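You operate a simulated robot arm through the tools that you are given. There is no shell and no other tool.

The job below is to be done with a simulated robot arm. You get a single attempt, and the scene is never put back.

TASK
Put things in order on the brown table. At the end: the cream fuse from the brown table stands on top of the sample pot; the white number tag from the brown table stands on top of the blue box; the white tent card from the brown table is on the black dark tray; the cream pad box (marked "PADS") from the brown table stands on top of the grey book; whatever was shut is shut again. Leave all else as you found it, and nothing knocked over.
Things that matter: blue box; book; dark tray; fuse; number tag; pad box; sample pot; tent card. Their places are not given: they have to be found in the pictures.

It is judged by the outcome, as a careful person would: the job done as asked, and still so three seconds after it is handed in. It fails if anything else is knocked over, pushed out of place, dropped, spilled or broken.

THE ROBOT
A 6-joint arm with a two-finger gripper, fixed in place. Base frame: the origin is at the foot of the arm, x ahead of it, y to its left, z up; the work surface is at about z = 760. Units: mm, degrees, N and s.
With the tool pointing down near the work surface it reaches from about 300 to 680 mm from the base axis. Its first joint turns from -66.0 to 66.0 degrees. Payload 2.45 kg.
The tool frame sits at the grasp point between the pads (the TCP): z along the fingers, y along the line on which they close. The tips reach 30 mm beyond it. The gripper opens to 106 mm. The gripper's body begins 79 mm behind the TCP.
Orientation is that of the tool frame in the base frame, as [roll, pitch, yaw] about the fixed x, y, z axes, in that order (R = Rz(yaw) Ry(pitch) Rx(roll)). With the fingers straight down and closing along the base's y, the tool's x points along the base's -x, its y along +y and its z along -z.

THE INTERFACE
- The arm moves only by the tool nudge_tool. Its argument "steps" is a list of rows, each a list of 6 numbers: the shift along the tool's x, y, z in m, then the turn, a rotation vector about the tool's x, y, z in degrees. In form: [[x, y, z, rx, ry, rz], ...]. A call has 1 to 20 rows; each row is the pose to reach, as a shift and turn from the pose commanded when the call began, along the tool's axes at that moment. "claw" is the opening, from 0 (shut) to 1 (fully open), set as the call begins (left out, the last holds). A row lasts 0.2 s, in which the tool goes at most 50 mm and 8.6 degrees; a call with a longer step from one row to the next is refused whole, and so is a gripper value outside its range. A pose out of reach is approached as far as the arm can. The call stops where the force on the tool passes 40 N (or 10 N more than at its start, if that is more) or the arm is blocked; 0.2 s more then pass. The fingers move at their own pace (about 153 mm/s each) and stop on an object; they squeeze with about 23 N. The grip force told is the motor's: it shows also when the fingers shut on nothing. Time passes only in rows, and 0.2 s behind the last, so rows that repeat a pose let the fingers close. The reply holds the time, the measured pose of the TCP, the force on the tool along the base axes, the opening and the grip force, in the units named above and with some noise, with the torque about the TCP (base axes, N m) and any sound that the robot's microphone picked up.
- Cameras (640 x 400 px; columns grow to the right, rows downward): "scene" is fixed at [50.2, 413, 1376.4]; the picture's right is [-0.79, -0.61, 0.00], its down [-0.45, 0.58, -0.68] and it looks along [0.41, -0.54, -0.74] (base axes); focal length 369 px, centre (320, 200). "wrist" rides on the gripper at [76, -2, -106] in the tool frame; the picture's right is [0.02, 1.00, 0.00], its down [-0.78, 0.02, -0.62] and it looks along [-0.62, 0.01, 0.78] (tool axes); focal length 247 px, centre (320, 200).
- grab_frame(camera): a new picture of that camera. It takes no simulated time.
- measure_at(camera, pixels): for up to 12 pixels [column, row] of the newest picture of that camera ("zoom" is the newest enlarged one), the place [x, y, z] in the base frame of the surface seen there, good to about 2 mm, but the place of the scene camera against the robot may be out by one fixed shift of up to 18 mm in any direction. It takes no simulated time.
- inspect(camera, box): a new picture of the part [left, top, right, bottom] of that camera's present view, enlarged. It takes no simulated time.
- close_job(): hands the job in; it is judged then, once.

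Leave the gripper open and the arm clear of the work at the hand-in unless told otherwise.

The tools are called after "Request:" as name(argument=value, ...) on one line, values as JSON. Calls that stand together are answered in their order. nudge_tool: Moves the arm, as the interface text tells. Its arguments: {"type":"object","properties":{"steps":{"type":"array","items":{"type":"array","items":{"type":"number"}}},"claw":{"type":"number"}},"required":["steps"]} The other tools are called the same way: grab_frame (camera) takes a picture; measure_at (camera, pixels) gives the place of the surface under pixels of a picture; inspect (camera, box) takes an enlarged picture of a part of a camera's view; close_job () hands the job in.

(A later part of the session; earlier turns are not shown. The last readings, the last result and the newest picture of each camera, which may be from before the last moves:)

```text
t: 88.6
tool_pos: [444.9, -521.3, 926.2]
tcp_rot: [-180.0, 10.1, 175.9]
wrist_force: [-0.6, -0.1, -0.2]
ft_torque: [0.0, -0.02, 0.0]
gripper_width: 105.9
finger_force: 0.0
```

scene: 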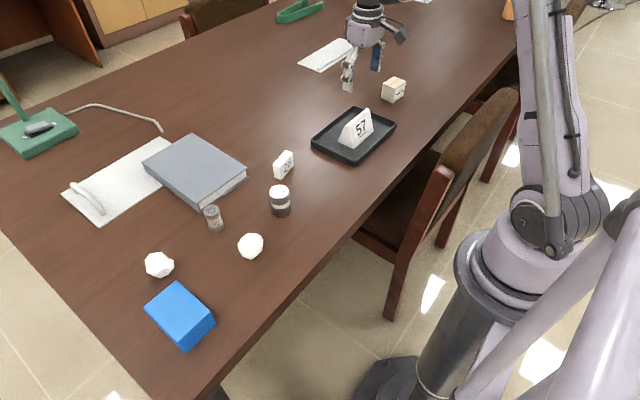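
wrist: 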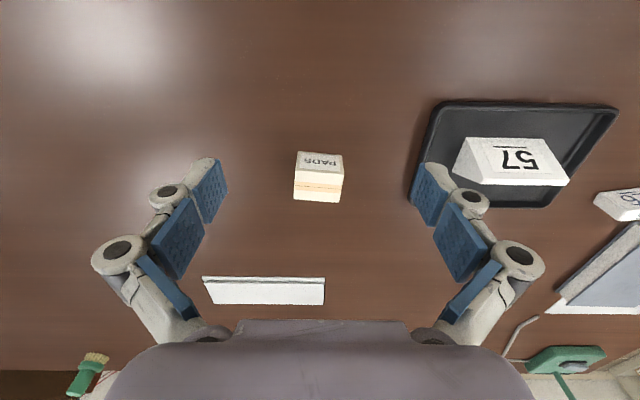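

The tilt is as intended, with the fingers leaning 10° outward. I'll move to above the box at about (484,−520,890).

Request:
nudge_tool(steps=[[-0.011, 0.0015, 0.014, 0, 0, 0], [-0.022, 0.003, 0.028, 0, 0, 0], [-0.0319, 0.0043, 0.0425, 0, 0, 0], [-0.0319, 0.0043, 0.0425, 0, 0, 0]])

Request:
grab_frame(camera="wrist")

```text
t: 89.6
tool_pos: [485.4, -519.1, 889.5]
tcp_rot: [-180.0, 9.9, 175.9]
wrist_force: [-0.1, 0.2, -0.3]
ft_torque: [-0.04, 0.0, -0.01]
gripper_width: 106.2
finger_force: 0.1
```

```text
taken
```

wrist: 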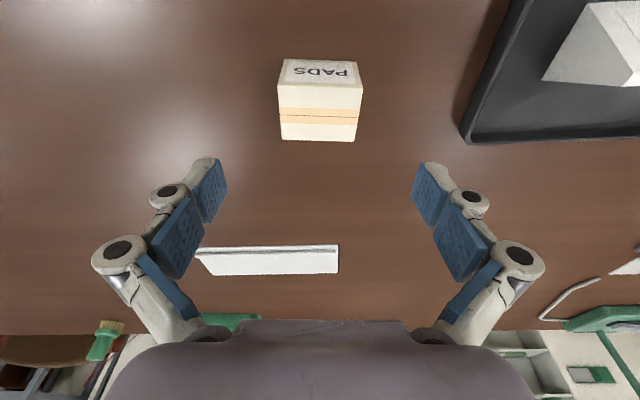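

The box is square in the view and centred. I'll go straight down to TCP z≈800, with fingers on either side of the box.

Request:
nudge_tool(steps=[[0.0026, 0, 0.0147, 0, 0, 0], [0.0052, 0, 0.0294, 0, 0, 0], [0.0079, 0, 0.0441, 0, 0, 0], [0.0105, 0, 0.0587, 0, 0, 0], [0.0131, 0, 0.0734, 0, 0, 0], [0.0144, 0, 0.0808, 0, 0, 0], [0.0157, 0, 0.0881, 0, 0, 0], [0.0157, 0, 0.0881, 0, 0, 0]])

Request:
grab_frame(camera="wrist")

Request:
inspect(camera="scene", box=[340, 30, 460, 130])

```text
t: 91.4
tool_pos: [485.0, -515.5, 798.8]
tcp_rot: [-180.0, 10.0, 175.9]
wrist_force: [-0.2, -0.6, 0.3]
ft_torque: [-0.03, 0.04, 0.0]
gripper_width: 106.2
finger_force: 0.0
```

```text
taken
```

wrist: 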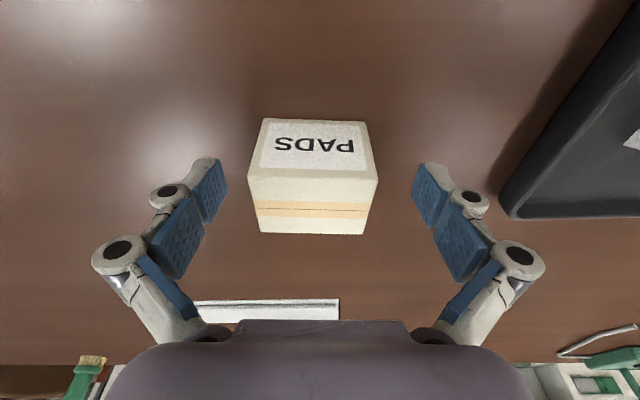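

```text
4.00 times, centred on (400, 80) of scene
```

zoom: 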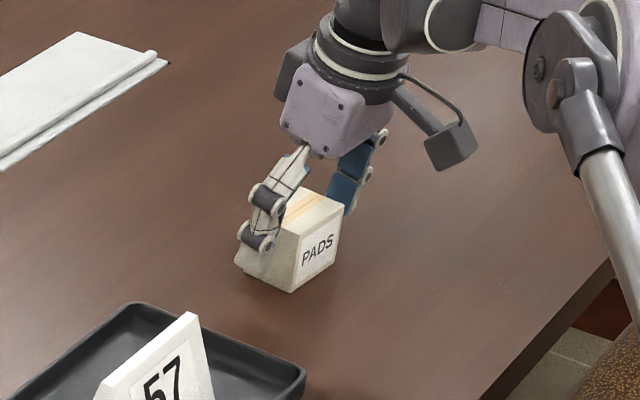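

The box is about 3.5 mm off-centre between the fingers. I'll shift by that amount and then close gently.

Request:
nudge_tool(steps=[[0, -0.0035, 0, 0, 0, 0], [0, -0.0035, 0, 0, 0, 0]])

Request:
nudge_tool(steps=[[0, 0, 0, 0, 0, 0], [0, 0, 0, 0, 0, 0], [0, 0, 0, 0, 0, 0], [0, 0, 0, 0, 0, 0], [0, 0, 0, 0, 0, 0]], claw=0)

Request:
grab_frame(camera="wrist")

```text
t: 92.0
tool_pos: [484.4, -520.9, 799.9]
tcp_rot: [180.0, 10.0, 175.8]
wrist_force: [0.1, 0.1, 0.7]
ft_torque: [0.01, 0.0, -0.02]
gripper_width: 106.0
finger_force: 0.0
```

```text
t: 93.2
tool_pos: [485.0, -519.2, 799.0]
tcp_rot: [-180.0, 10.0, 175.9]
wrist_force: [0.2, -0.5, 5.8]
ft_torque: [0.18, -0.05, 0.0]
gripper_width: 59.0
finger_force: 23.2
```

```text
taken
```

wrist: 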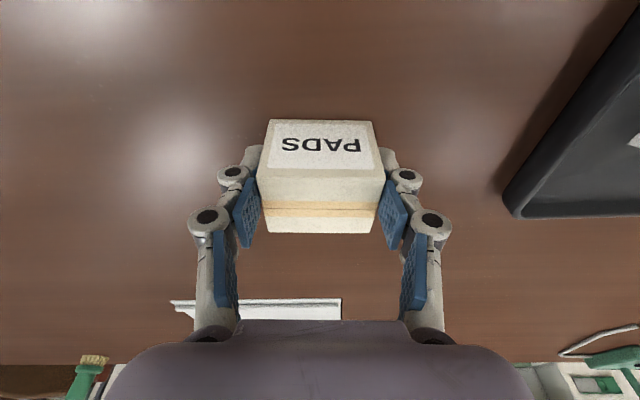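

It's gripped at 59 mm. I'll lift straight up 12 mm slowly and check for slip.

Request:
nudge_tool(steps=[[-0.0002, 0, -0.001, 0, 0, 0], [-0.0004, 0, -0.002, 0, 0, 0], [-0.0005, 0, -0.003, 0, 0, 0], [-0.0007, 0, -0.004, 0, 0, 0], [-0.0009, 0, -0.005, 0, 0, 0], [-0.0011, 0, -0.006, 0, 0, 0], [-0.0012, 0, -0.007, 0, 0, 0], [-0.0014, 0, -0.008, 0, 0, 0], [-0.0016, 0, -0.009, 0, 0, 0], [-0.0018, 0, -0.01, 0, 0, 0], [-0.002, 0, -0.0115, 0, 0, 0], [-0.002, 0, -0.0115, 0, 0, 0]])

Request:
grab_frame(camera="wrist")

Request:
inspect(camera="scene", box=[340, 30, 460, 130])

```text
t: 95.8
tool_pos: [485.7, -521.6, 811.0]
tcp_rot: [-179.9, 10.0, 175.9]
wrist_force: [0.2, -0.3, -1.1]
ft_torque: [-0.01, 0.01, -0.03]
gripper_width: 59.1
finger_force: 23.3
```

```text
taken
```

wrist: 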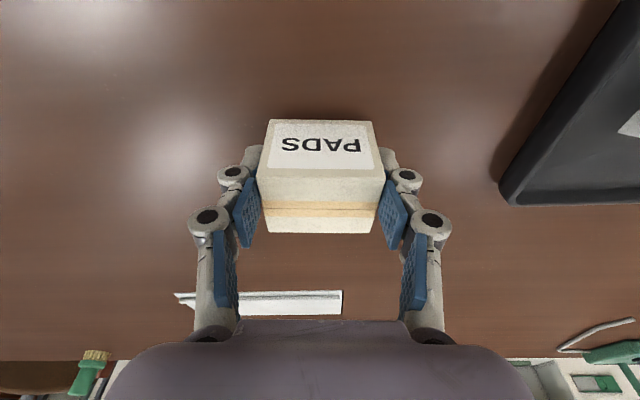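

```text
4.00 times, centred on (400, 80) of scene
```

zoom: 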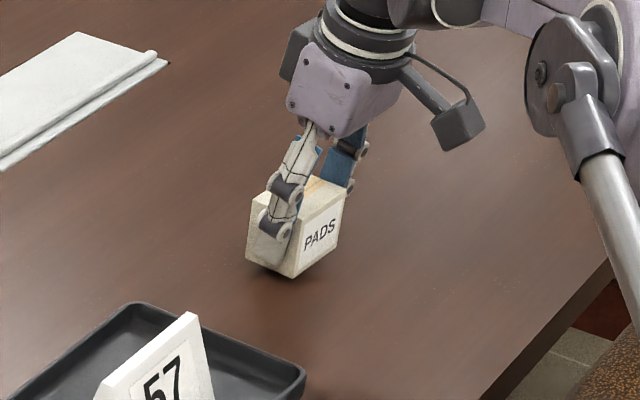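

The box is held firmly, and level. I'll lift it to about z=905 while drawing it in toward the base.

Request:
nudge_tool(steps=[[-0.0009, 0, -0.005, 0, 0, 0], [-0.0021, 0, -0.012, 0, 0, 0], [-0.0035, 0, -0.0197, 0, 0, 0], [0.0014, 0.0036, -0.0281, 0, 0, 0], [0.0062, 0.0071, -0.0365, 0, 0, 0], [0.0111, 0.0107, -0.0448, 0, 0, 0], [0.016, 0.0142, -0.0532, 0, 0, 0], [0.0209, 0.0178, -0.0616, 0, 0, 0], [0.0257, 0.0214, -0.07, 0, 0, 0], [0.0306, 0.0249, -0.0784, 0, 0, 0], [0.0355, 0.0285, -0.0867, 0, 0, 0], [0.0403, 0.032, -0.0951, 0, 0, 0], [0.0452, 0.0356, -0.1035, 0, 0, 0], [0.0452, 0.0356, -0.1035, 0, 0, 0]])

Request:
grab_frame(camera="wrist")

```text
t: 98.8
tool_pos: [424.6, -481.5, 905.7]
tcp_rot: [179.9, 10.0, 175.9]
wrist_force: [0.7, -0.8, -0.7]
ft_torque: [-0.01, 0.01, -0.04]
gripper_width: 59.2
finger_force: 23.5
```

```text
taken
```

wrist: 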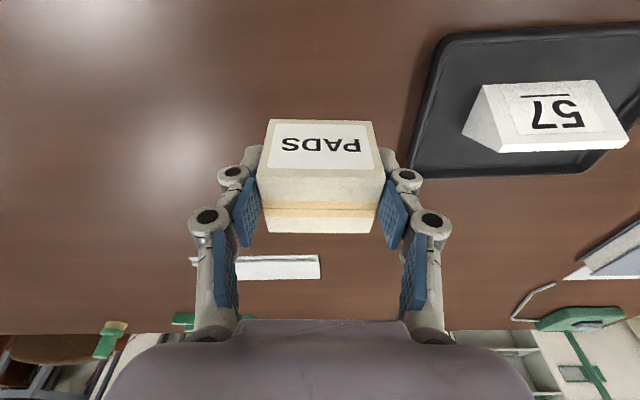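

It's steady. I'll carry it toward the book, first half of the way, at constant height with the box bottom at about z=866, 40 mm over the tent card.

Request:
nudge_tool(steps=[[-0.0008, 0.0029, 0.0001, 0, 0, 0], [-0.0024, 0.0087, 0.0004, 0, 0, 0], [-0.0052, 0.019, 0.0009, 0, 0, 0], [-0.0089, 0.0321, 0.0016, 0, 0, 0], [-0.0133, 0.0481, 0.0024, 0, 0, 0], [-0.0177, 0.0642, 0.0032, 0, 0, 0], [-0.0226, 0.0816, 0.004, 0, 0, 0], [-0.0274, 0.0991, 0.0049, 0, 0, 0], [-0.0322, 0.1166, 0.0058, 0, 0, 0], [-0.0371, 0.1341, 0.0066, 0, 0, 0], [-0.0419, 0.1516, 0.0075, 0, 0, 0], [-0.0467, 0.1691, 0.0084, 0, 0, 0], [-0.0516, 0.1866, 0.0092, 0, 0, 0], [-0.0564, 0.2041, 0.0101, 0, 0, 0], [-0.0613, 0.2216, 0.0109, 0, 0, 0], [-0.0661, 0.2391, 0.0118, 0, 0, 0], [-0.0709, 0.2566, 0.0127, 0, 0, 0], [-0.075, 0.2712, 0.0134, 0, 0, 0], [-0.0782, 0.2829, 0.014, 0, 0, 0], [-0.0806, 0.2916, 0.0144, 0, 0, 0]])

Request:
grab_frame(camera="wrist")

```text
t: 103.0
tool_pos: [527.6, -196.4, 904.6]
tcp_rot: [180.0, 10.0, 175.9]
wrist_force: [0.2, 0.1, 0.1]
ft_torque: [-0.03, -0.03, 0.02]
gripper_width: 58.7
finger_force: 22.6
```

```text
taken
```

wrist: 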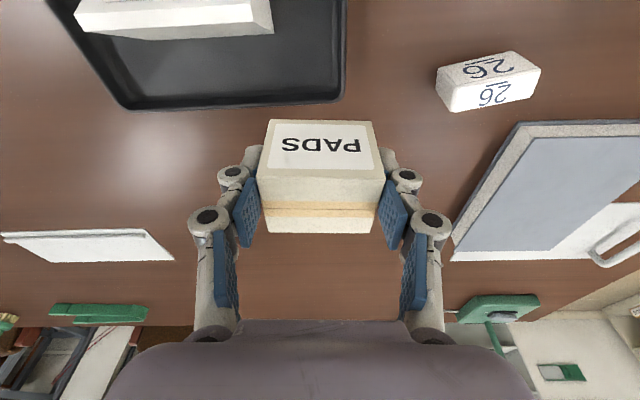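

It's still held. I'll do the second half of the carry to above the book, turning 4° to square up.

Request:
nudge_tool(steps=[[-0.0008, 0.0029, 0.0001, 0, 0, 0], [-0.0024, 0.0087, 0.0004, -0.02, 0, -0.12], [-0.0052, 0.019, 0.0009, -0.05, 0, -0.26], [-0.0089, 0.0321, 0.0016, -0.08, 0, -0.43], [-0.0133, 0.0481, 0.0024, -0.12, 0, -0.65], [-0.0177, 0.0642, 0.0032, -0.15, 0, -0.87], [-0.0226, 0.0816, 0.004, -0.2, 0, -1.1], [-0.0274, 0.0991, 0.0049, -0.24, 0, -1.34], [-0.0322, 0.1166, 0.0058, -0.28, 0, -1.58], [-0.0371, 0.1341, 0.0066, -0.32, 0, -1.81], [-0.0419, 0.1516, 0.0075, -0.36, 0, -2.05], [-0.0467, 0.1691, 0.0084, -0.41, 0, -2.29], [-0.0516, 0.1866, 0.0092, -0.45, 0, -2.52], [-0.0564, 0.2041, 0.0101, -0.49, 0, -2.76], [-0.0613, 0.2216, 0.0109, -0.53, 0, -2.99], [-0.0661, 0.2391, 0.0118, -0.57, 0, -3.23], [-0.0709, 0.2566, 0.0127, -0.62, 0, -3.47], [-0.075, 0.2712, 0.0134, -0.65, 0, -3.66], [-0.0782, 0.2829, 0.014, -0.68, 0, -3.82], [-0.0806, 0.2916, 0.0144, -0.7, 0, -3.94]])

Request:
grab_frame(camera="wrist")

Request:
grab_frame(camera="scene")

```text
t: 107.2
tool_pos: [630.1, 88.2, 904.8]
tcp_rot: [180.0, 10.0, 179.9]
wrist_force: [0.5, -0.6, -1.1]
ft_torque: [0.01, -0.01, 0.03]
gripper_width: 59.0
finger_force: 23.2
```

```text
taken
```

wrist: 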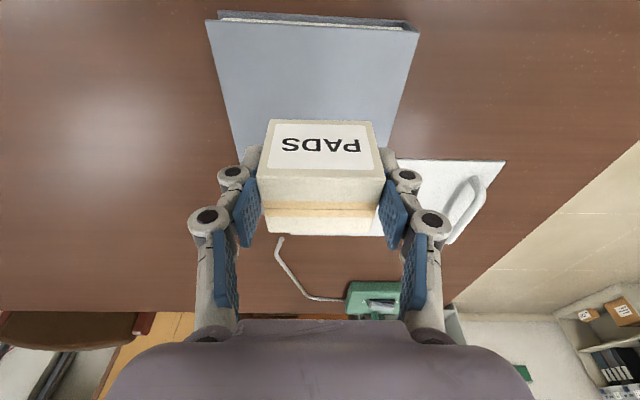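

```text
taken
```

scene: 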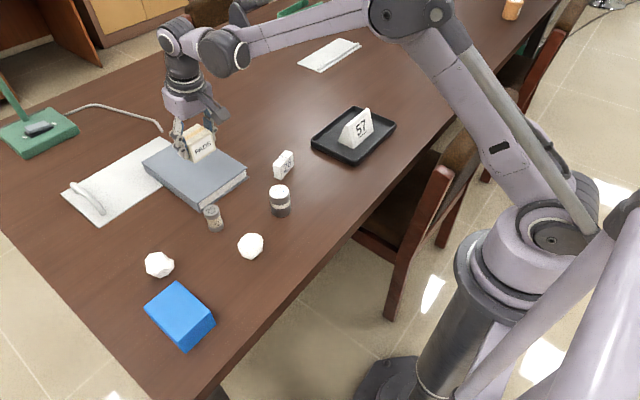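

I'm above the book. I'll measure the book's edges here to place the box safely.

Request:
measure_at(camera="wrist", pixels=[[212, 25], [414, 33], [230, 110], [395, 110], [310, 60], [330, 22], [240, 150], [388, 150], [310, 100], [225, 13]])

```text
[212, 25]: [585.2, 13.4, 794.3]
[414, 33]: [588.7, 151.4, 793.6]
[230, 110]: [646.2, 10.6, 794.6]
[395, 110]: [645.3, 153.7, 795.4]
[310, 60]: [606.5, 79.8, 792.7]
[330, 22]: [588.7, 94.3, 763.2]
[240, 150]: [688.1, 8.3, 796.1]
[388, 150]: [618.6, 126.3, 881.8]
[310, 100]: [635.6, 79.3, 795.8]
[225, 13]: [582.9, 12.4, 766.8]
```

The book top is z≈795, spanning y 10–153. I'll shift to x≈645, y≈82 and lower the box to about 5 mm above the book.

Request:
nudge_tool(steps=[[-0.005, -0.002, 0.0009, 0, 0, 0], [-0.01, -0.004, 0.0018, 0, 0, 0], [-0.0148, -0.006, 0.0026, 0, 0, 0], [-0.0143, -0.006, 0.0056, 0, 0, 0], [-0.0133, -0.006, 0.0111, 0, 0, 0], [-0.0123, -0.006, 0.0171, 0, 0, 0], [-0.0112, -0.006, 0.0231, 0, 0, 0], [-0.0101, -0.006, 0.0291, 0, 0, 0], [-0.0091, -0.006, 0.0351, 0, 0, 0], [-0.008, -0.006, 0.0411, 0, 0, 0], [-0.007, -0.006, 0.0471, 0, 0, 0], [-0.0059, -0.006, 0.0531, 0, 0, 0], [-0.0049, -0.006, 0.0591, 0, 0, 0], [-0.0038, -0.006, 0.0646, 0, 0, 0], [-0.0033, -0.006, 0.0676, 0, 0, 0], [-0.0033, -0.006, 0.0676, 0, 0, 0]])

Request:
grab_frame(camera="wrist")

Request:
inspect(camera="scene", box=[130, 100, 270, 220])

```text
t: 110.6
tool_pos: [645.8, 82.2, 837.9]
tcp_rot: [179.9, 10.0, 179.9]
wrist_force: [0.0, 0.1, -0.1]
ft_torque: [0.03, -0.03, 0.01]
gripper_width: 59.0
finger_force: 23.2
```

```text
taken
```

wrist: 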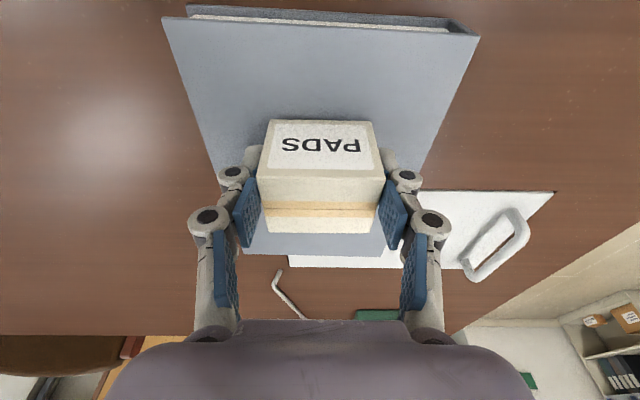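

```text
3.33 times, centred on (200, 160) of scene
```

zoom: 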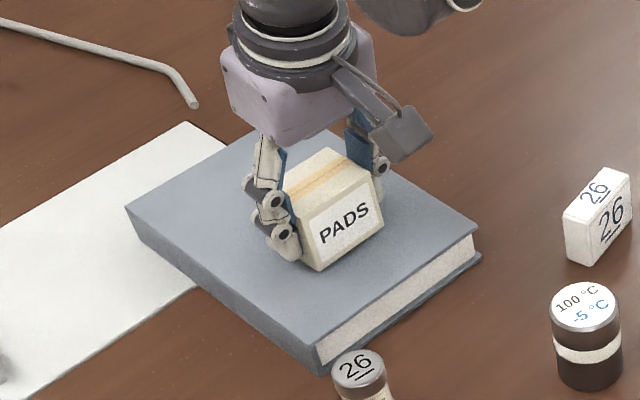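

The box is centred over the book, about 4 mm above it. I'll lower in half-millimetre steps and watch for contact.

Request:
nudge_tool(steps=[[0.0001, 0, 0.0007, 0, 0, 0], [0.0002, 0, 0.0014, 0, 0, 0], [0.0004, 0, 0.0021, 0, 0, 0], [0.0005, 0, 0.0028, 0, 0, 0], [0.0006, 0, 0.0034, 0, 0, 0], [0.0007, 0, 0.0039, 0, 0, 0], [0.0007, 0, 0.0039, 0, 0, 0]])

```text
t: 112.2
tool_pos: [646.1, 82.4, 836.1]
tcp_rot: [180.0, 10.0, 179.9]
wrist_force: [0.3, 0.2, -0.6]
ft_torque: [0.0, -0.01, 0.01]
gripper_width: 59.0
finger_force: 23.2
```

No contact yet. I'll continue 3 mm more in half-millimetre steps.

Request:
nudge_tool(steps=[[0.0001, 0, 0.0005, 0, 0, 0], [0.0002, 0, 0.001, 0, 0, 0], [0.0003, 0, 0.0015, 0, 0, 0], [0.0004, 0, 0.002, 0, 0, 0], [0.0004, 0, 0.0025, 0, 0, 0], [0.0005, 0, 0.003, 0, 0, 0], [0.0005, 0, 0.003, 0, 0, 0]])

```text
t: 113.8
tool_pos: [645.6, 81.5, 833.2]
tcp_rot: [-180.0, 10.0, 179.8]
wrist_force: [-3.3, -0.8, 16.8]
ft_torque: [-0.06, -0.08, 0.0]
gripper_width: 59.2
finger_force: 23.3
```

It's in contact (16.8 N). I'll back off by a millimetre while opening, then retreat along the finger direction.

Request:
nudge_tool(steps=[[0, 0, -0.0005, 0, 0, 0], [0, 0, -0.001, 0, 0, 0], [0, 0, -0.001, 0, 0, 0], [0, 0, -0.001, 0, 0, 0]], claw=1)

Request:
nudge_tool(steps=[[0, 0, -0.005, 0, 0, 0], [0, 0, -0.012, 0, 0, 0], [0, 0, -0.022, 0, 0, 0], [0, 0, -0.036, 0, 0, 0], [0, 0, -0.055, 0, 0, 0], [0, 0, -0.08, 0, 0, 0], [0, 0, -0.11, 0, 0, 0], [0, 0, -0.11, 0, 0, 0]])

Request:
grab_frame(camera="wrist")

Request:
grab_frame(camera="scene")

```text
t: 114.8
tool_pos: [646.1, 83.1, 833.3]
tcp_rot: [-179.9, 9.9, 179.9]
wrist_force: [0.1, 0.5, -0.9]
ft_torque: [-0.01, 0.0, -0.03]
gripper_width: 105.7
finger_force: 0.1
```

```text
t: 116.6
tool_pos: [626.8, 82.6, 942.3]
tcp_rot: [180.0, 10.0, 179.9]
wrist_force: [-0.1, 0.6, -0.7]
ft_torque: [0.01, -0.02, 0.0]
gripper_width: 106.1
finger_force: 0.0
```

```text
taken
```

wrist: 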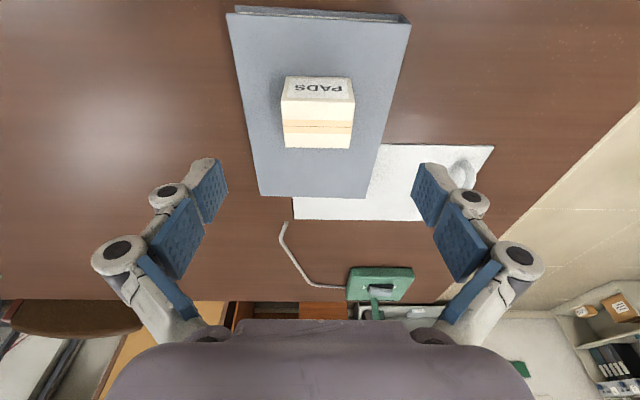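

```text
taken
```

scene: 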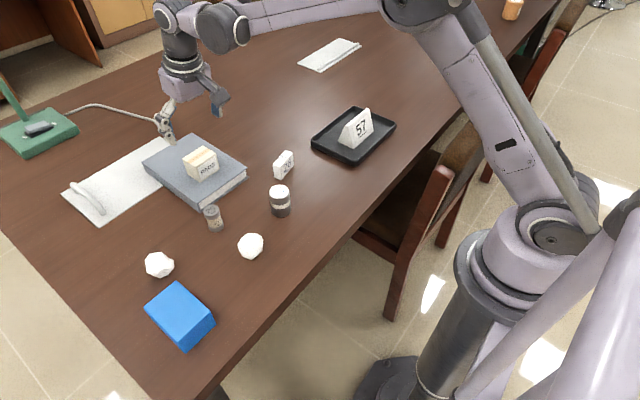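

The pad box stands on the book. Next is the number tag. I'll straighten the tool first, then turn it to close across the tag's thin side.

Request:
nudge_tool(steps=[[0.01, 0, 0, 0, 5, 0], [0.02, 0, 0, 0, 10, 0], [0.02, 0, 0, 0, 10, 0]])

```text
t: 117.4
tool_pos: [606.2, 83.6, 938.2]
tcp_rot: [180.0, 0.0, 179.9]
wrist_force: [0.7, -0.5, 0.5]
ft_torque: [0.01, -0.01, -0.01]
gripper_width: 106.0
finger_force: 0.0
```

The tool is straight. I'll move to above the tag at about (528,−60), turning 80.8°, down to z≈880.

Request:
nudge_tool(steps=[[0.0078, -0.0144, 0, 0, 0, 8.08], [0.0155, -0.0288, 0, 0, 0, 16.16], [0.0233, -0.0431, 0, 0, 0, 24.24], [0.0311, -0.0575, 0.005, 0, 0, 32.32], [0.0389, -0.0719, 0.012, 0, 0, 40.4], [0.0466, -0.0863, 0.02, 0, 0, 48.48], [0.0544, -0.1007, 0.03, 0, 0, 56.56], [0.0622, -0.115, 0.04, 0, 0, 64.64], [0.0699, -0.1294, 0.05, 0, 0, 72.72], [0.0777, -0.1438, 0.058, 0, 0, 80.8], [0.0777, -0.1438, 0.058, 0, 0, 80.8]])

Request:
grab_frame(camera="wrist")

Request:
inspect(camera="wrist", box=[280, 80, 360, 160])

```text
t: 119.8
tool_pos: [527.6, -61.4, 881.1]
tcp_rot: [179.9, 0.0, 99.0]
wrist_force: [-0.7, 0.3, 0.7]
ft_torque: [0.03, 0.04, 0.01]
gripper_width: 106.1
finger_force: 0.0
```

```text
taken
```

wrist: 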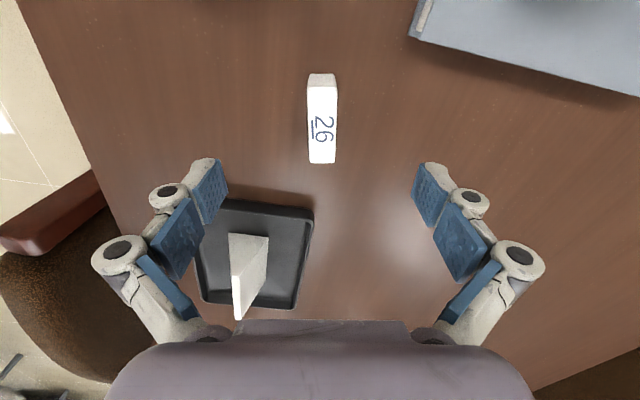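

```text
5.00 times, centred on (320, 120) of wrist
```

zoom: 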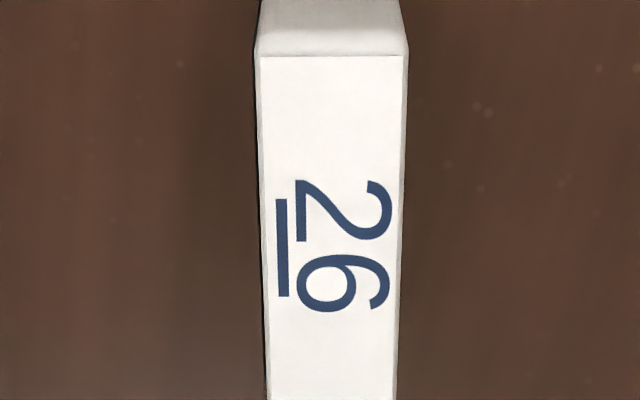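

The tag is centred and aligned between the fingers. I'll go down 84 mm so the tips are just above the table.

Request:
nudge_tool(steps=[[0, 0.001, 0.014, 0, 0, 0], [0, 0.001, 0.03, 0, 0, 0], [0, 0.001, 0.046, 0, 0, 0], [0, 0.001, 0.06, 0, 0, 0], [0, 0.001, 0.07, 0, 0, 0], [0, 0.001, 0.078, 0, 0, 0], [0, 0.001, 0.083, 0, 0, 0], [0, 0.001, 0.083, 0, 0, 0]])

Request:
nudge_tool(steps=[[0, 0, 0, 0, 0, 0], [0, 0, 0, 0, 0, 0], [0, 0, 0, 0, 0, 0], [0, 0, 0, 0, 0, 0], [0, 0, 0, 0, 0, 0]], claw=0)

Request:
grab_frame(camera="wrist")

```text
t: 121.6
tool_pos: [529.1, -60.5, 797.6]
tcp_rot: [-179.9, 0.1, 99.1]
wrist_force: [0.0, 0.5, 0.6]
ft_torque: [-0.01, -0.01, -0.01]
gripper_width: 106.2
finger_force: 0.2
```

```text
t: 122.8
tool_pos: [528.9, -60.3, 798.1]
tcp_rot: [179.9, 0.0, 99.2]
wrist_force: [0.8, 0.7, 0.0]
ft_torque: [0.02, 0.04, 0.0]
gripper_width: 20.7
finger_force: 22.9
```

```text
taken
```

wrist: 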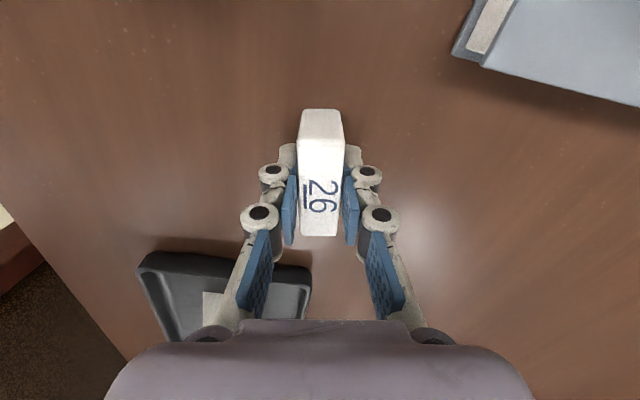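

It's gripped at 20.7 mm. I'll lift slowly, 40 mm, and check the hold.

Request:
nudge_tool(steps=[[0, 0, -0.001, 0, 0, 0], [0, 0, -0.002, 0, 0, 0], [0, 0, -0.003, 0, 0, 0], [0, 0, -0.0045, 0, 0, 0], [0, 0, -0.006, 0, 0, 0], [0, 0, -0.008, 0, 0, 0], [0, 0, -0.01, 0, 0, 0], [0, 0, -0.013, 0, 0, 0], [0, 0, -0.016, 0, 0, 0], [0, 0, -0.019, 0, 0, 0], [0, 0, -0.022, 0, 0, 0], [0, 0, -0.025, 0, 0, 0], [0, 0, -0.028, 0, 0, 0], [0, 0, -0.031, 0, 0, 0], [0, 0, -0.034, 0, 0, 0], [0, 0, -0.037, 0, 0, 0], [0, 0, -0.039, 0, 0, 0], [0, 0, -0.04, 0, 0, 0], [0, 0, -0.04, 0, 0, 0]])

Request:
grab_frame(camera="wrist")

Request:
inspect(camera="scene", box=[220, 80, 360, 220])

```text
t: 126.8
tool_pos: [530.7, -61.2, 837.9]
tcp_rot: [-180.0, -0.1, 99.2]
wrist_force: [-0.1, 0.0, 0.3]
ft_torque: [-0.02, -0.03, 0.02]
gripper_width: 20.8
finger_force: 23.9
```

```text
taken
```

wrist: 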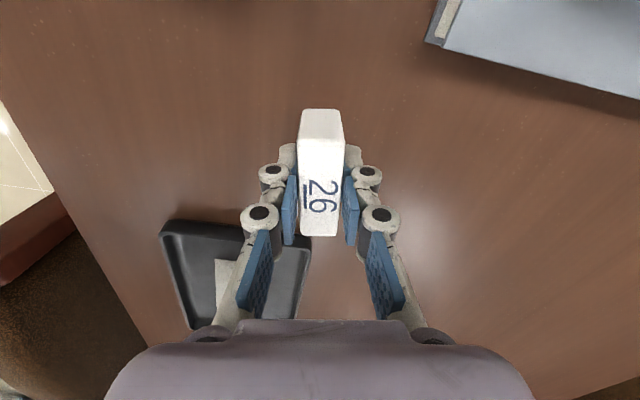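

```text
2.86 times, centred on (290, 150) of scene
```

zoom: 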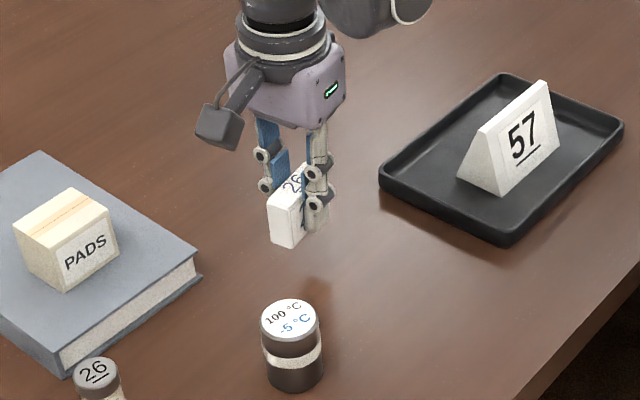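

The tag is held upright. I'll raise it another 65 mm so it clears everything on the way.

Request:
nudge_tool(steps=[[0, 0, -0.002, 0, 0, 0], [0, 0, -0.006, 0, 0, 0], [0, 0, -0.011, 0, 0, 0], [0, 0, -0.017, 0, 0, 0], [0, 0, -0.024, 0, 0, 0], [0, 0, -0.031, 0, 0, 0], [0, 0, -0.038, 0, 0, 0], [0, 0, -0.045, 0, 0, 0], [0, 0, -0.052, 0, 0, 0], [0, 0, -0.058, 0, 0, 0], [0, 0, -0.063, 0, 0, 0], [0, 0, -0.065, 0, 0, 0], [0, 0, -0.065, 0, 0, 0]])

Request:
nudge_tool(steps=[[0.0021, -0.0003, 0, 0, 0, -0.4], [0.0062, -0.0009, 0, 0, 0, -1.21], [0.0135, -0.0019, 0, 0, 0, -2.63], [0.0229, -0.0032, 0, 0, 0, -4.44], [0.0343, -0.0048, 0, 0, 0, -6.67], [0.0458, -0.0063, 0, 0, 0, -8.89], [0.0582, -0.0081, 0, 0, 0, -11.31], [0.0707, -0.0098, 0, 0, 0, -13.74], [0.0832, -0.0115, 0, 0, 0, -16.16], [0.0957, -0.0133, 0, 0, 0, -18.58], [0.1082, -0.015, 0, 0, 0, -21.01], [0.1206, -0.0167, 0, 0, 0, -23.43], [0.1331, -0.0185, 0, 0, 0, -25.86], [0.1456, -0.0202, 0, 0, 0, -28.28], [0.1581, -0.0219, 0, 0, 0, -30.7], [0.1706, -0.0237, 0, 0, 0, -33.13], [0.183, -0.0254, 0, 0, 0, -35.55], [0.1934, -0.0268, 0, 0, 0, -37.57], [0.2018, -0.028, 0, 0, 0, -39.19], [0.208, -0.0289, 0, 0, 0, -40.4]])

Request:
grab_frame(camera="wrist")

```text
t: 129.6
tool_pos: [529.5, -60.1, 901.6]
tcp_rot: [-180.0, 0.0, 99.1]
wrist_force: [-0.9, 1.1, 1.0]
ft_torque: [-0.07, 0.02, 0.01]
gripper_width: 20.8
finger_force: 23.6
```

```text
t: 133.8
tool_pos: [468.9, 142.0, 901.3]
tcp_rot: [179.9, 0.0, 139.6]
wrist_force: [-0.4, -0.6, 0.0]
ft_torque: [-0.01, 0.02, -0.03]
gripper_width: 21.1
finger_force: 23.2
```

```text
taken
```

wrist: 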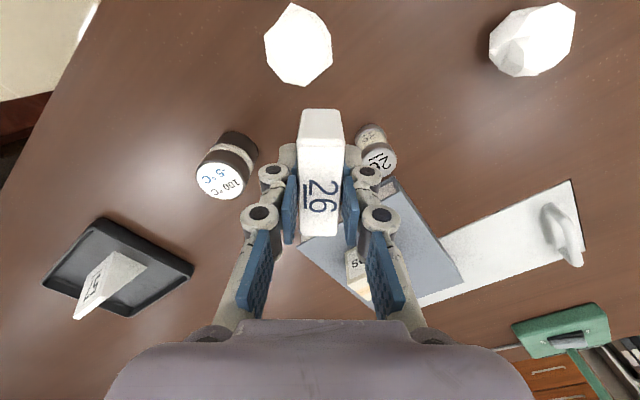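

It's held well. I'll do the second half of the carry to above the blue box at (405.5,341), with yaw to 180°.

Request:
nudge_tool(steps=[[0.0018, 0.0011, 0, 0, 0, -0.4], [0.0053, 0.0033, 0, 0, 0, -1.21], [0.0115, 0.0072, 0, 0, 0, -2.63], [0.0195, 0.0121, 0, 0, 0, -4.44], [0.0293, 0.0182, 0, 0, 0, -6.67], [0.039, 0.0243, 0, 0, 0, -8.89], [0.0496, 0.0309, 0, 0, 0, -11.31], [0.0603, 0.0375, 0, 0, 0, -13.74], [0.0709, 0.0442, 0, 0, 0, -16.16], [0.0816, 0.0508, 0, 0, 0, -18.58], [0.0922, 0.0574, 0, 0, 0, -21.01], [0.1028, 0.064, 0, 0, 0, -23.43], [0.1135, 0.0707, 0, 0, 0, -25.86], [0.1241, 0.0773, 0, 0, 0, -28.28], [0.1347, 0.0839, 0, 0, 0, -30.7], [0.1454, 0.0905, 0, 0, 0, -33.13], [0.156, 0.0972, 0, 0, 0, -35.55], [0.1649, 0.1027, 0, 0, 0, -37.57], [0.172, 0.1071, 0, 0, 0, -39.19], [0.1773, 0.1104, 0, 0, 0, -40.4]])

Request:
grab_frame(camera="wrist")

Request:
grab_frame(camera="scene")

```text
t: 138.0
tool_pos: [404.5, 340.5, 901.8]
tcp_rot: [-180.0, 0.0, 179.8]
wrist_force: [-0.1, -0.3, -0.1]
ft_torque: [0.0, 0.02, 0.01]
gripper_width: 21.2
finger_force: 22.7
```

```text
taken
```

wrist: 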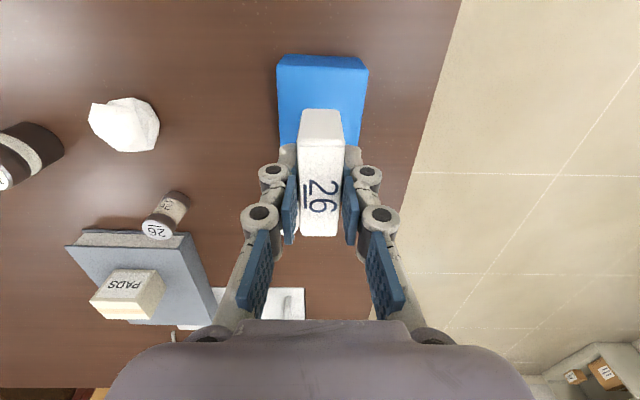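

```text
taken
```

scene: 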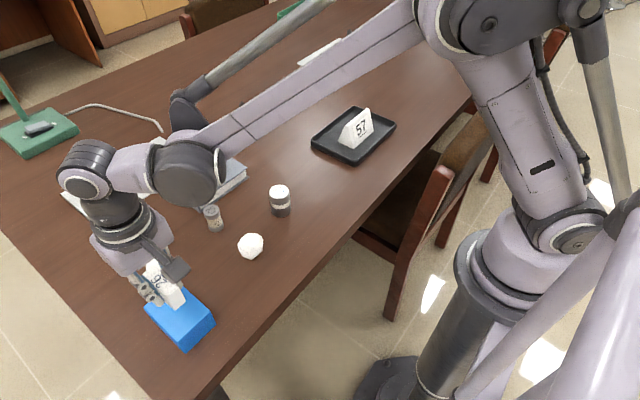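

The tag is above the blue box. I'll measure the visible part of the box's top to confirm centring.

Request:
measure_at(camera="wrist", pixels=[[283, 70], [364, 72], [322, 70], [284, 110], [362, 110], [283, 135], [360, 135], [322, 95]])

```text
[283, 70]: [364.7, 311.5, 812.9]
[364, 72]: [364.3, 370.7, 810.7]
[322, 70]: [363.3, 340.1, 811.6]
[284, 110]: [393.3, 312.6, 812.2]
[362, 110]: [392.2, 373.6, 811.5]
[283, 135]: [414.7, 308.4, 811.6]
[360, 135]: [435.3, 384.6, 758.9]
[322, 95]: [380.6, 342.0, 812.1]
```

The box top is centred at about (405,341), z≈812. I'll lower the tag 46 mm to hover about 5–6 mm above it.

Request:
nudge_tool(steps=[[0, 0, 0.002, 0, 0, 0], [0, 0, 0.006, 0, 0, 0], [0, 0, 0.011, 0, 0, 0], [0, 0, 0.016, 0, 0, 0], [0, 0, 0.021, 0, 0, 0], [0, 0, 0.026, 0, 0, 0], [0, 0, 0.031, 0, 0, 0], [0, 0, 0.036, 0, 0, 0], [0, 0, 0.041, 0, 0, 0], [0, 0, 0.045, 0, 0, 0], [0, 0, 0.047, 0, 0, 0], [0, 0, 0.047, 0, 0, 0]])

Request:
inspect(camera="scene", box=[110, 230, 240, 360])

Request:
grab_frame(camera="wrist")

```text
t: 140.6
tool_pos: [405.1, 338.9, 854.7]
tcp_rot: [180.0, 0.0, 179.9]
wrist_force: [0.7, -0.4, -1.4]
ft_torque: [-0.01, -0.01, -0.02]
gripper_width: 20.9
finger_force: 23.1
```

```text
3.08 times, centred on (175, 295) of scene
```

zoom: 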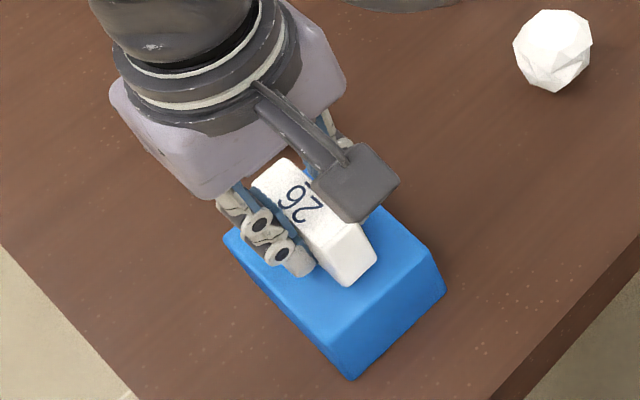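

```text
taken
```

wrist: 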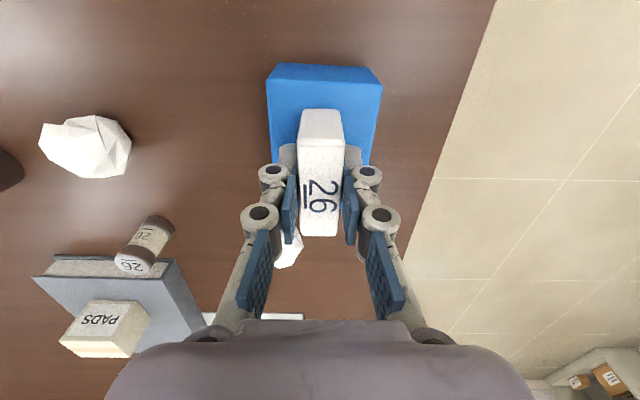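

It's well centred. I'll lower in small steps until contact.

Request:
nudge_tool(steps=[[0, 0, 0.0007, 0, 0, 0], [0, 0, 0.0014, 0, 0, 0], [0, 0, 0.0021, 0, 0, 0], [0, 0, 0.0028, 0, 0, 0], [0, 0, 0.0035, 0, 0, 0], [0, 0, 0.0042, 0, 0, 0], [0, 0, 0.0047, 0, 0, 0], [0, 0, 0.0047, 0, 0, 0]])

```text
t: 142.4
tool_pos: [404.9, 337.8, 849.6]
tcp_rot: [180.0, 0.0, 180.0]
wrist_force: [-0.3, -0.5, -0.3]
ft_torque: [-0.05, -0.01, 0.03]
gripper_width: 20.9
finger_force: 22.8
```

No contact yet. I'll go another 2.5 mm in half-millimetre steps.

Request:
nudge_tool(steps=[[0, 0, 0.0005, 0, 0, 0], [0, 0, 0.001, 0, 0, 0], [0, 0, 0.0015, 0, 0, 0], [0, 0, 0.002, 0, 0, 0], [0, 0, 0.0025, 0, 0, 0], [0, 0, 0.0025, 0, 0, 0]])

```text
t: 143.8
tool_pos: [403.8, 338.9, 846.9]
tcp_rot: [-180.0, -0.1, 179.9]
wrist_force: [1.2, -0.3, 17.0]
ft_torque: [0.02, -0.06, -0.01]
gripper_width: 20.9
finger_force: 23.3
```

It's in contact (17 N). I'll ease off 1 mm, open the fingers, then rise straight up.

Request:
nudge_tool(steps=[[0, 0, -0.0005, 0, 0, 0], [0, 0, -0.001, 0, 0, 0], [0, 0, -0.001, 0, 0, 0], [0, 0, -0.001, 0, 0, 0]], claw=0.6)

Request:
nudge_tool(steps=[[0, 0, -0.003, 0, 0, 0], [0, 0, -0.009, 0, 0, 0], [0, 0, -0.018, 0, 0, 0], [0, 0, -0.03, 0, 0, 0], [0, 0, -0.045, 0, 0, 0], [0, 0, -0.065, 0, 0, 0], [0, 0, -0.09, 0, 0, 0], [0, 0, -0.09, 0, 0, 0]])

Request:
grab_frame(camera="wrist")

Request:
inspect(camera="scene", box=[110, 230, 240, 360])

```text
t: 144.8
tool_pos: [405.1, 339.6, 849.3]
tcp_rot: [-179.9, 0.1, 179.9]
wrist_force: [-1.0, -0.1, 0.3]
ft_torque: [0.0, 0.02, 0.02]
gripper_width: 63.6
finger_force: 0.0
```

```text
t: 146.6
tool_pos: [405.5, 338.5, 938.8]
tcp_rot: [179.9, -0.2, 179.9]
wrist_force: [0.5, -0.6, -0.9]
ft_torque: [0.01, -0.02, 0.04]
gripper_width: 63.6
finger_force: 0.1
```

```text
taken
```

wrist: 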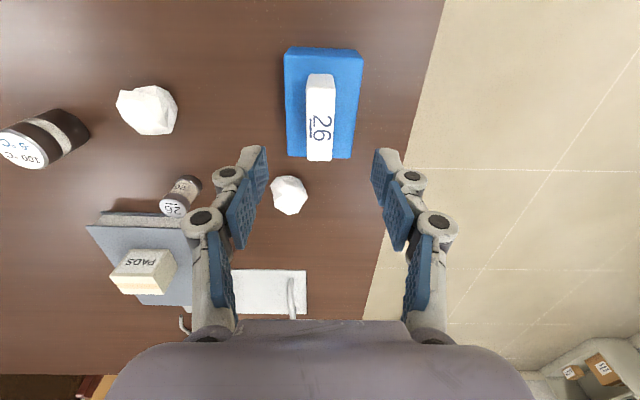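

```text
3.08 times, centred on (175, 295) of scene
```

zoom: 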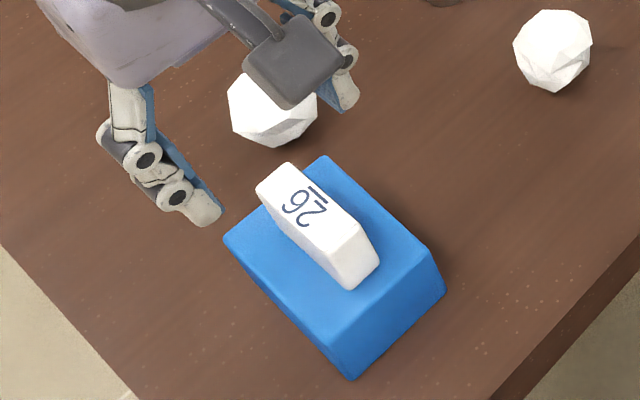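

The tag stands on the blue box. Last is the fuse. I'll move to a viewpoint in front of the fuse and pot.

Request:
nudge_tool(steps=[[0.008, -0.045, 0, 0, 0, 0], [0.016, -0.09, 0, 0, 0, 0], [0.024, -0.135, 0, 0, 0, 0], [0.03, -0.18, 0, 0, 0, 0], [0.03, -0.2, 0, 0, 0, 0], [0.03, -0.2, 0, 0, 0, 0]], claw=1)

Request:
grab_frame(camera="wrist")

Request:
inspect(camera="wrist", box=[290, 140, 390, 240])

```text
t: 148.0
tool_pos: [374.2, 139.0, 939.4]
tcp_rot: [-179.9, 0.1, 179.9]
wrist_force: [0.1, -0.4, -0.2]
ft_torque: [0.0, 0.01, -0.02]
gripper_width: 105.9
finger_force: 0.1
```

```text
taken
```

wrist: 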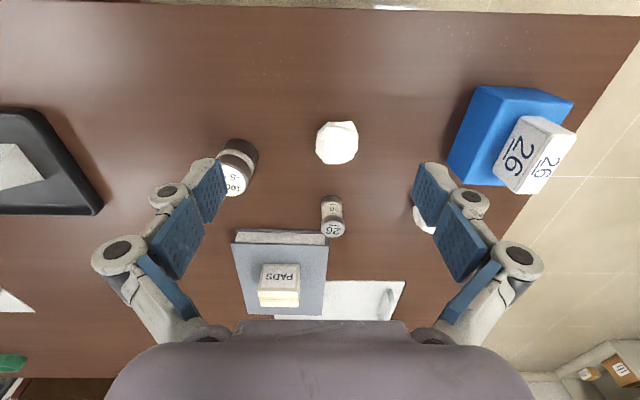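

```text
4.00 times, centred on (340, 190) of wrist
```

zoom: 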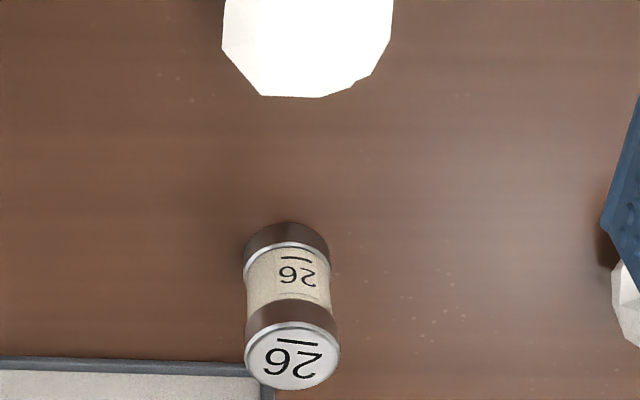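

Request:
measure_at(camera="zoom", pixels=[[293, 357], [252, 355], [335, 355], [293, 328], [293, 384], [290, 270], [290, 240], [290, 226], [260, 390], [248, 310], [334, 305], [293, 345]])

Request:
inspect(camera="wrist", box=[200, 120, 280, 220])

```text
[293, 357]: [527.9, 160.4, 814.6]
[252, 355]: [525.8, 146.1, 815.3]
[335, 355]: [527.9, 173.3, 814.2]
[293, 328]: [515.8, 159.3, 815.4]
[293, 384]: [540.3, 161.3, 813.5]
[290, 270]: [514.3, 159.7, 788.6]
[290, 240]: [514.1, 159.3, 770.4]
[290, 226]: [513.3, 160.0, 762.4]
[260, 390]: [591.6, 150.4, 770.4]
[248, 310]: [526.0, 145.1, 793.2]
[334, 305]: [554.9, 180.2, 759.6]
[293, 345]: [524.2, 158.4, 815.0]
```

```text
4.00 times, centred on (240, 170) of wrist
```

zoom: 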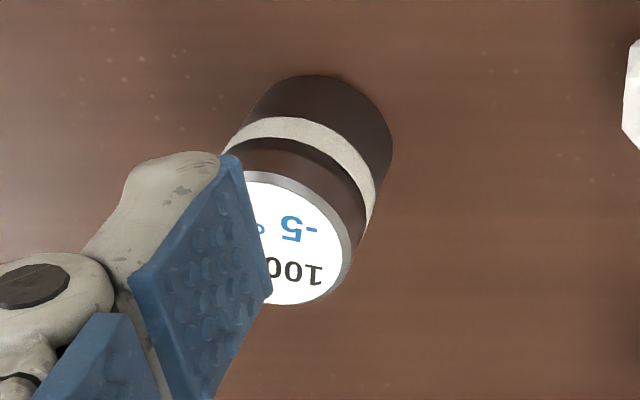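

The fuse's top centre is about (528,160), radius about 14, height 55. I'll move across to view the pot unobstructed.

Request:
nudge_tool(steps=[[0.006, -0.025, 0, 0, 0, 0], [0.012, -0.05, 0, 0, 0, 0], [0.018, -0.075, 0, 0, 0, 0], [0.024, -0.1, 0, 0, 0, 0], [0.024, -0.1, 0, 0, 0, 0]])

Request:
grab_frame(camera="wrist")

Request:
inspect(camera="wrist", box=[280, 140, 360, 240])

```text
t: 149.2
tool_pos: [351.2, 37.4, 937.9]
tcp_rot: [-180.0, 0.1, 179.9]
wrist_force: [-0.3, -0.1, -0.4]
ft_torque: [0.01, 0.0, 0.03]
gripper_width: 106.0
finger_force: 0.0
```

```text
taken
```

wrist: 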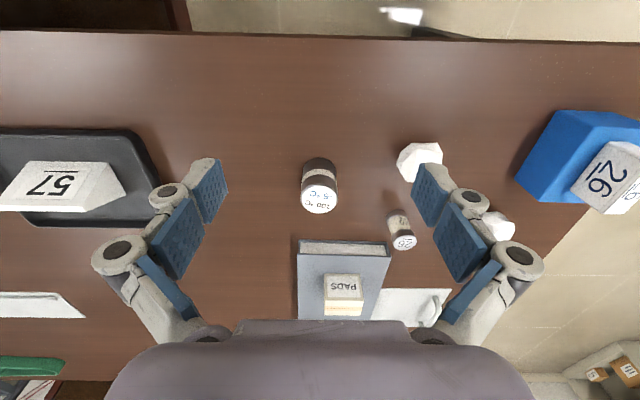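

```text
4.00 times, centred on (320, 190) of wrist
```

zoom: 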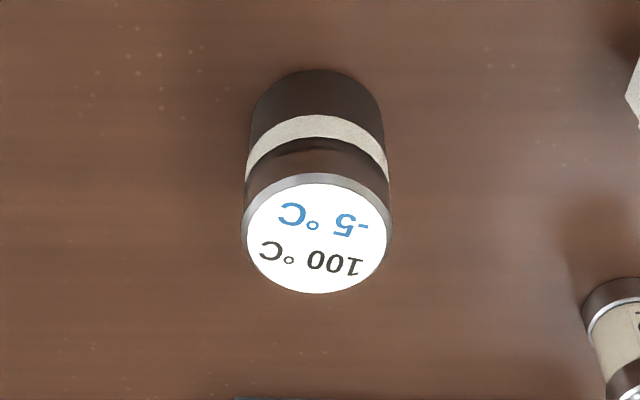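

Request:
measure_at(camera="zoom", pixels=[[316, 240], [250, 240], [382, 240], [316, 188], [316, 288], [316, 225], [316, 260], [280, 200], [350, 200], [316, 178], [316, 75], [316, 130]])

```text
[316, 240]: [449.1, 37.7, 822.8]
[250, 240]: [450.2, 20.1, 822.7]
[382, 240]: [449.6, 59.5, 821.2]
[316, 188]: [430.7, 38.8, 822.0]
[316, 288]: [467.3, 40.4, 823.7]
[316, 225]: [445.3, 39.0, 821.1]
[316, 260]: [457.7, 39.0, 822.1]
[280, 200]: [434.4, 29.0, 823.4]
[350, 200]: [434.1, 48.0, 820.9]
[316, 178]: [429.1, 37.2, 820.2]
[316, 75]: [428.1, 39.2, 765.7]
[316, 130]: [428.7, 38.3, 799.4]
```

The pot's lid centre is about (449,39), z≈822.5, radius about 20. I'll move above the fuse at (527.8,160), z≈880.

Request:
nudge_tool(steps=[[-0.03, 0.021, 0, 0, 0, 0], [-0.06, 0.042, 0, 0, 0, 0], [-0.09, 0.063, 0.01, 0, 0, 0], [-0.12, 0.084, 0.025, 0, 0, 0], [-0.15, 0.105, 0.04, 0, 0, 0], [-0.1766, 0.1228, 0.058, 0, 0, 0], [-0.1766, 0.1228, 0.058, 0, 0, 0]])

Request:
grab_frame(camera="wrist")

Request:
inspect(camera="wrist", box=[280, 80, 360, 180])

```text
t: 150.8
tool_pos: [527.3, 164.5, 880.1]
tcp_rot: [-180.0, 0.0, 179.9]
wrist_force: [0.3, 0.9, -0.1]
ft_torque: [0.01, 0.01, 0.01]
gripper_width: 106.0
finger_force: 0.2
```

```text
taken
```

wrist: 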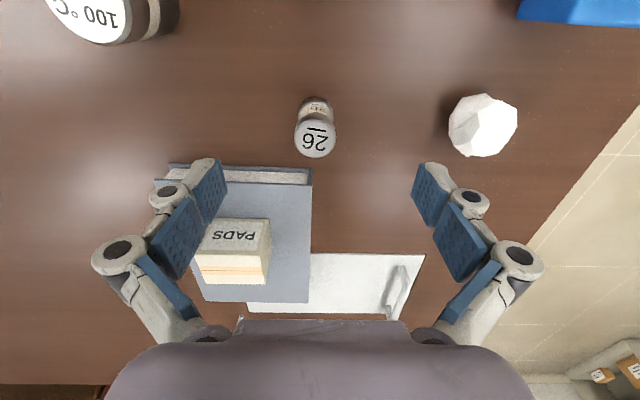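

```text
4.00 times, centred on (320, 130) of wrist
```

zoom: 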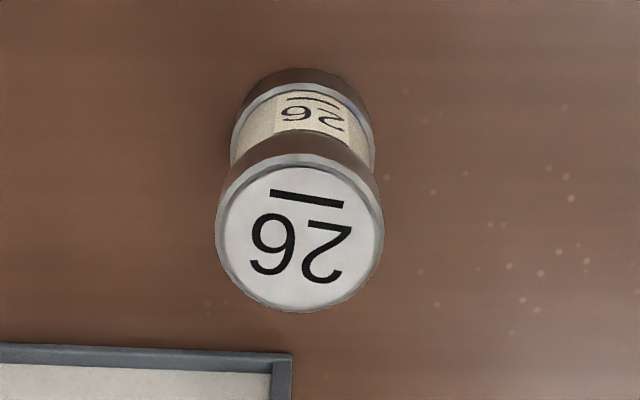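

The fuse is about 4.5 mm off-centre. I'll correct that and go down to TCP z≈803.

Request:
nudge_tool(steps=[[-0.001, -0.0045, 0.0, 0, 0, 0], [-0.001, -0.0045, 0.014, 0, 0, 0], [-0.001, -0.0045, 0.03, 0, 0, 0], [-0.001, -0.0045, 0.045, 0, 0, 0], [-0.001, -0.0045, 0.06, 0, 0, 0], [-0.001, -0.0045, 0.07, 0, 0, 0], [-0.001, -0.0045, 0.077, 0, 0, 0], [-0.001, -0.0045, 0.077, 0, 0, 0]])

Request:
grab_frame(camera="wrist")

```text
t: 152.6
tool_pos: [528.9, 156.7, 803.5]
tcp_rot: [180.0, 0.1, 179.8]
wrist_force: [0.1, 0.3, -0.3]
ft_torque: [0.01, 0.04, 0.01]
gripper_width: 106.1
finger_force: 0.1
```

```text
taken
```

wrist: 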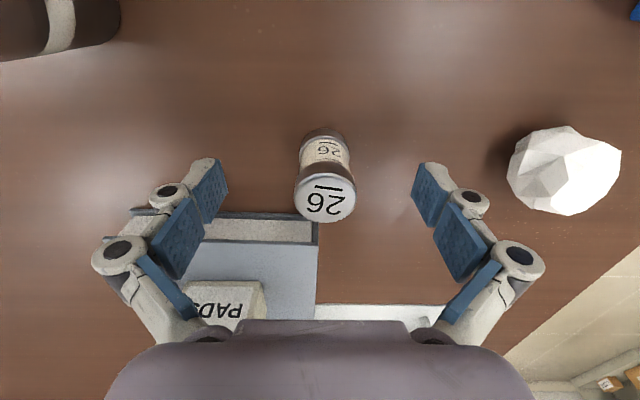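

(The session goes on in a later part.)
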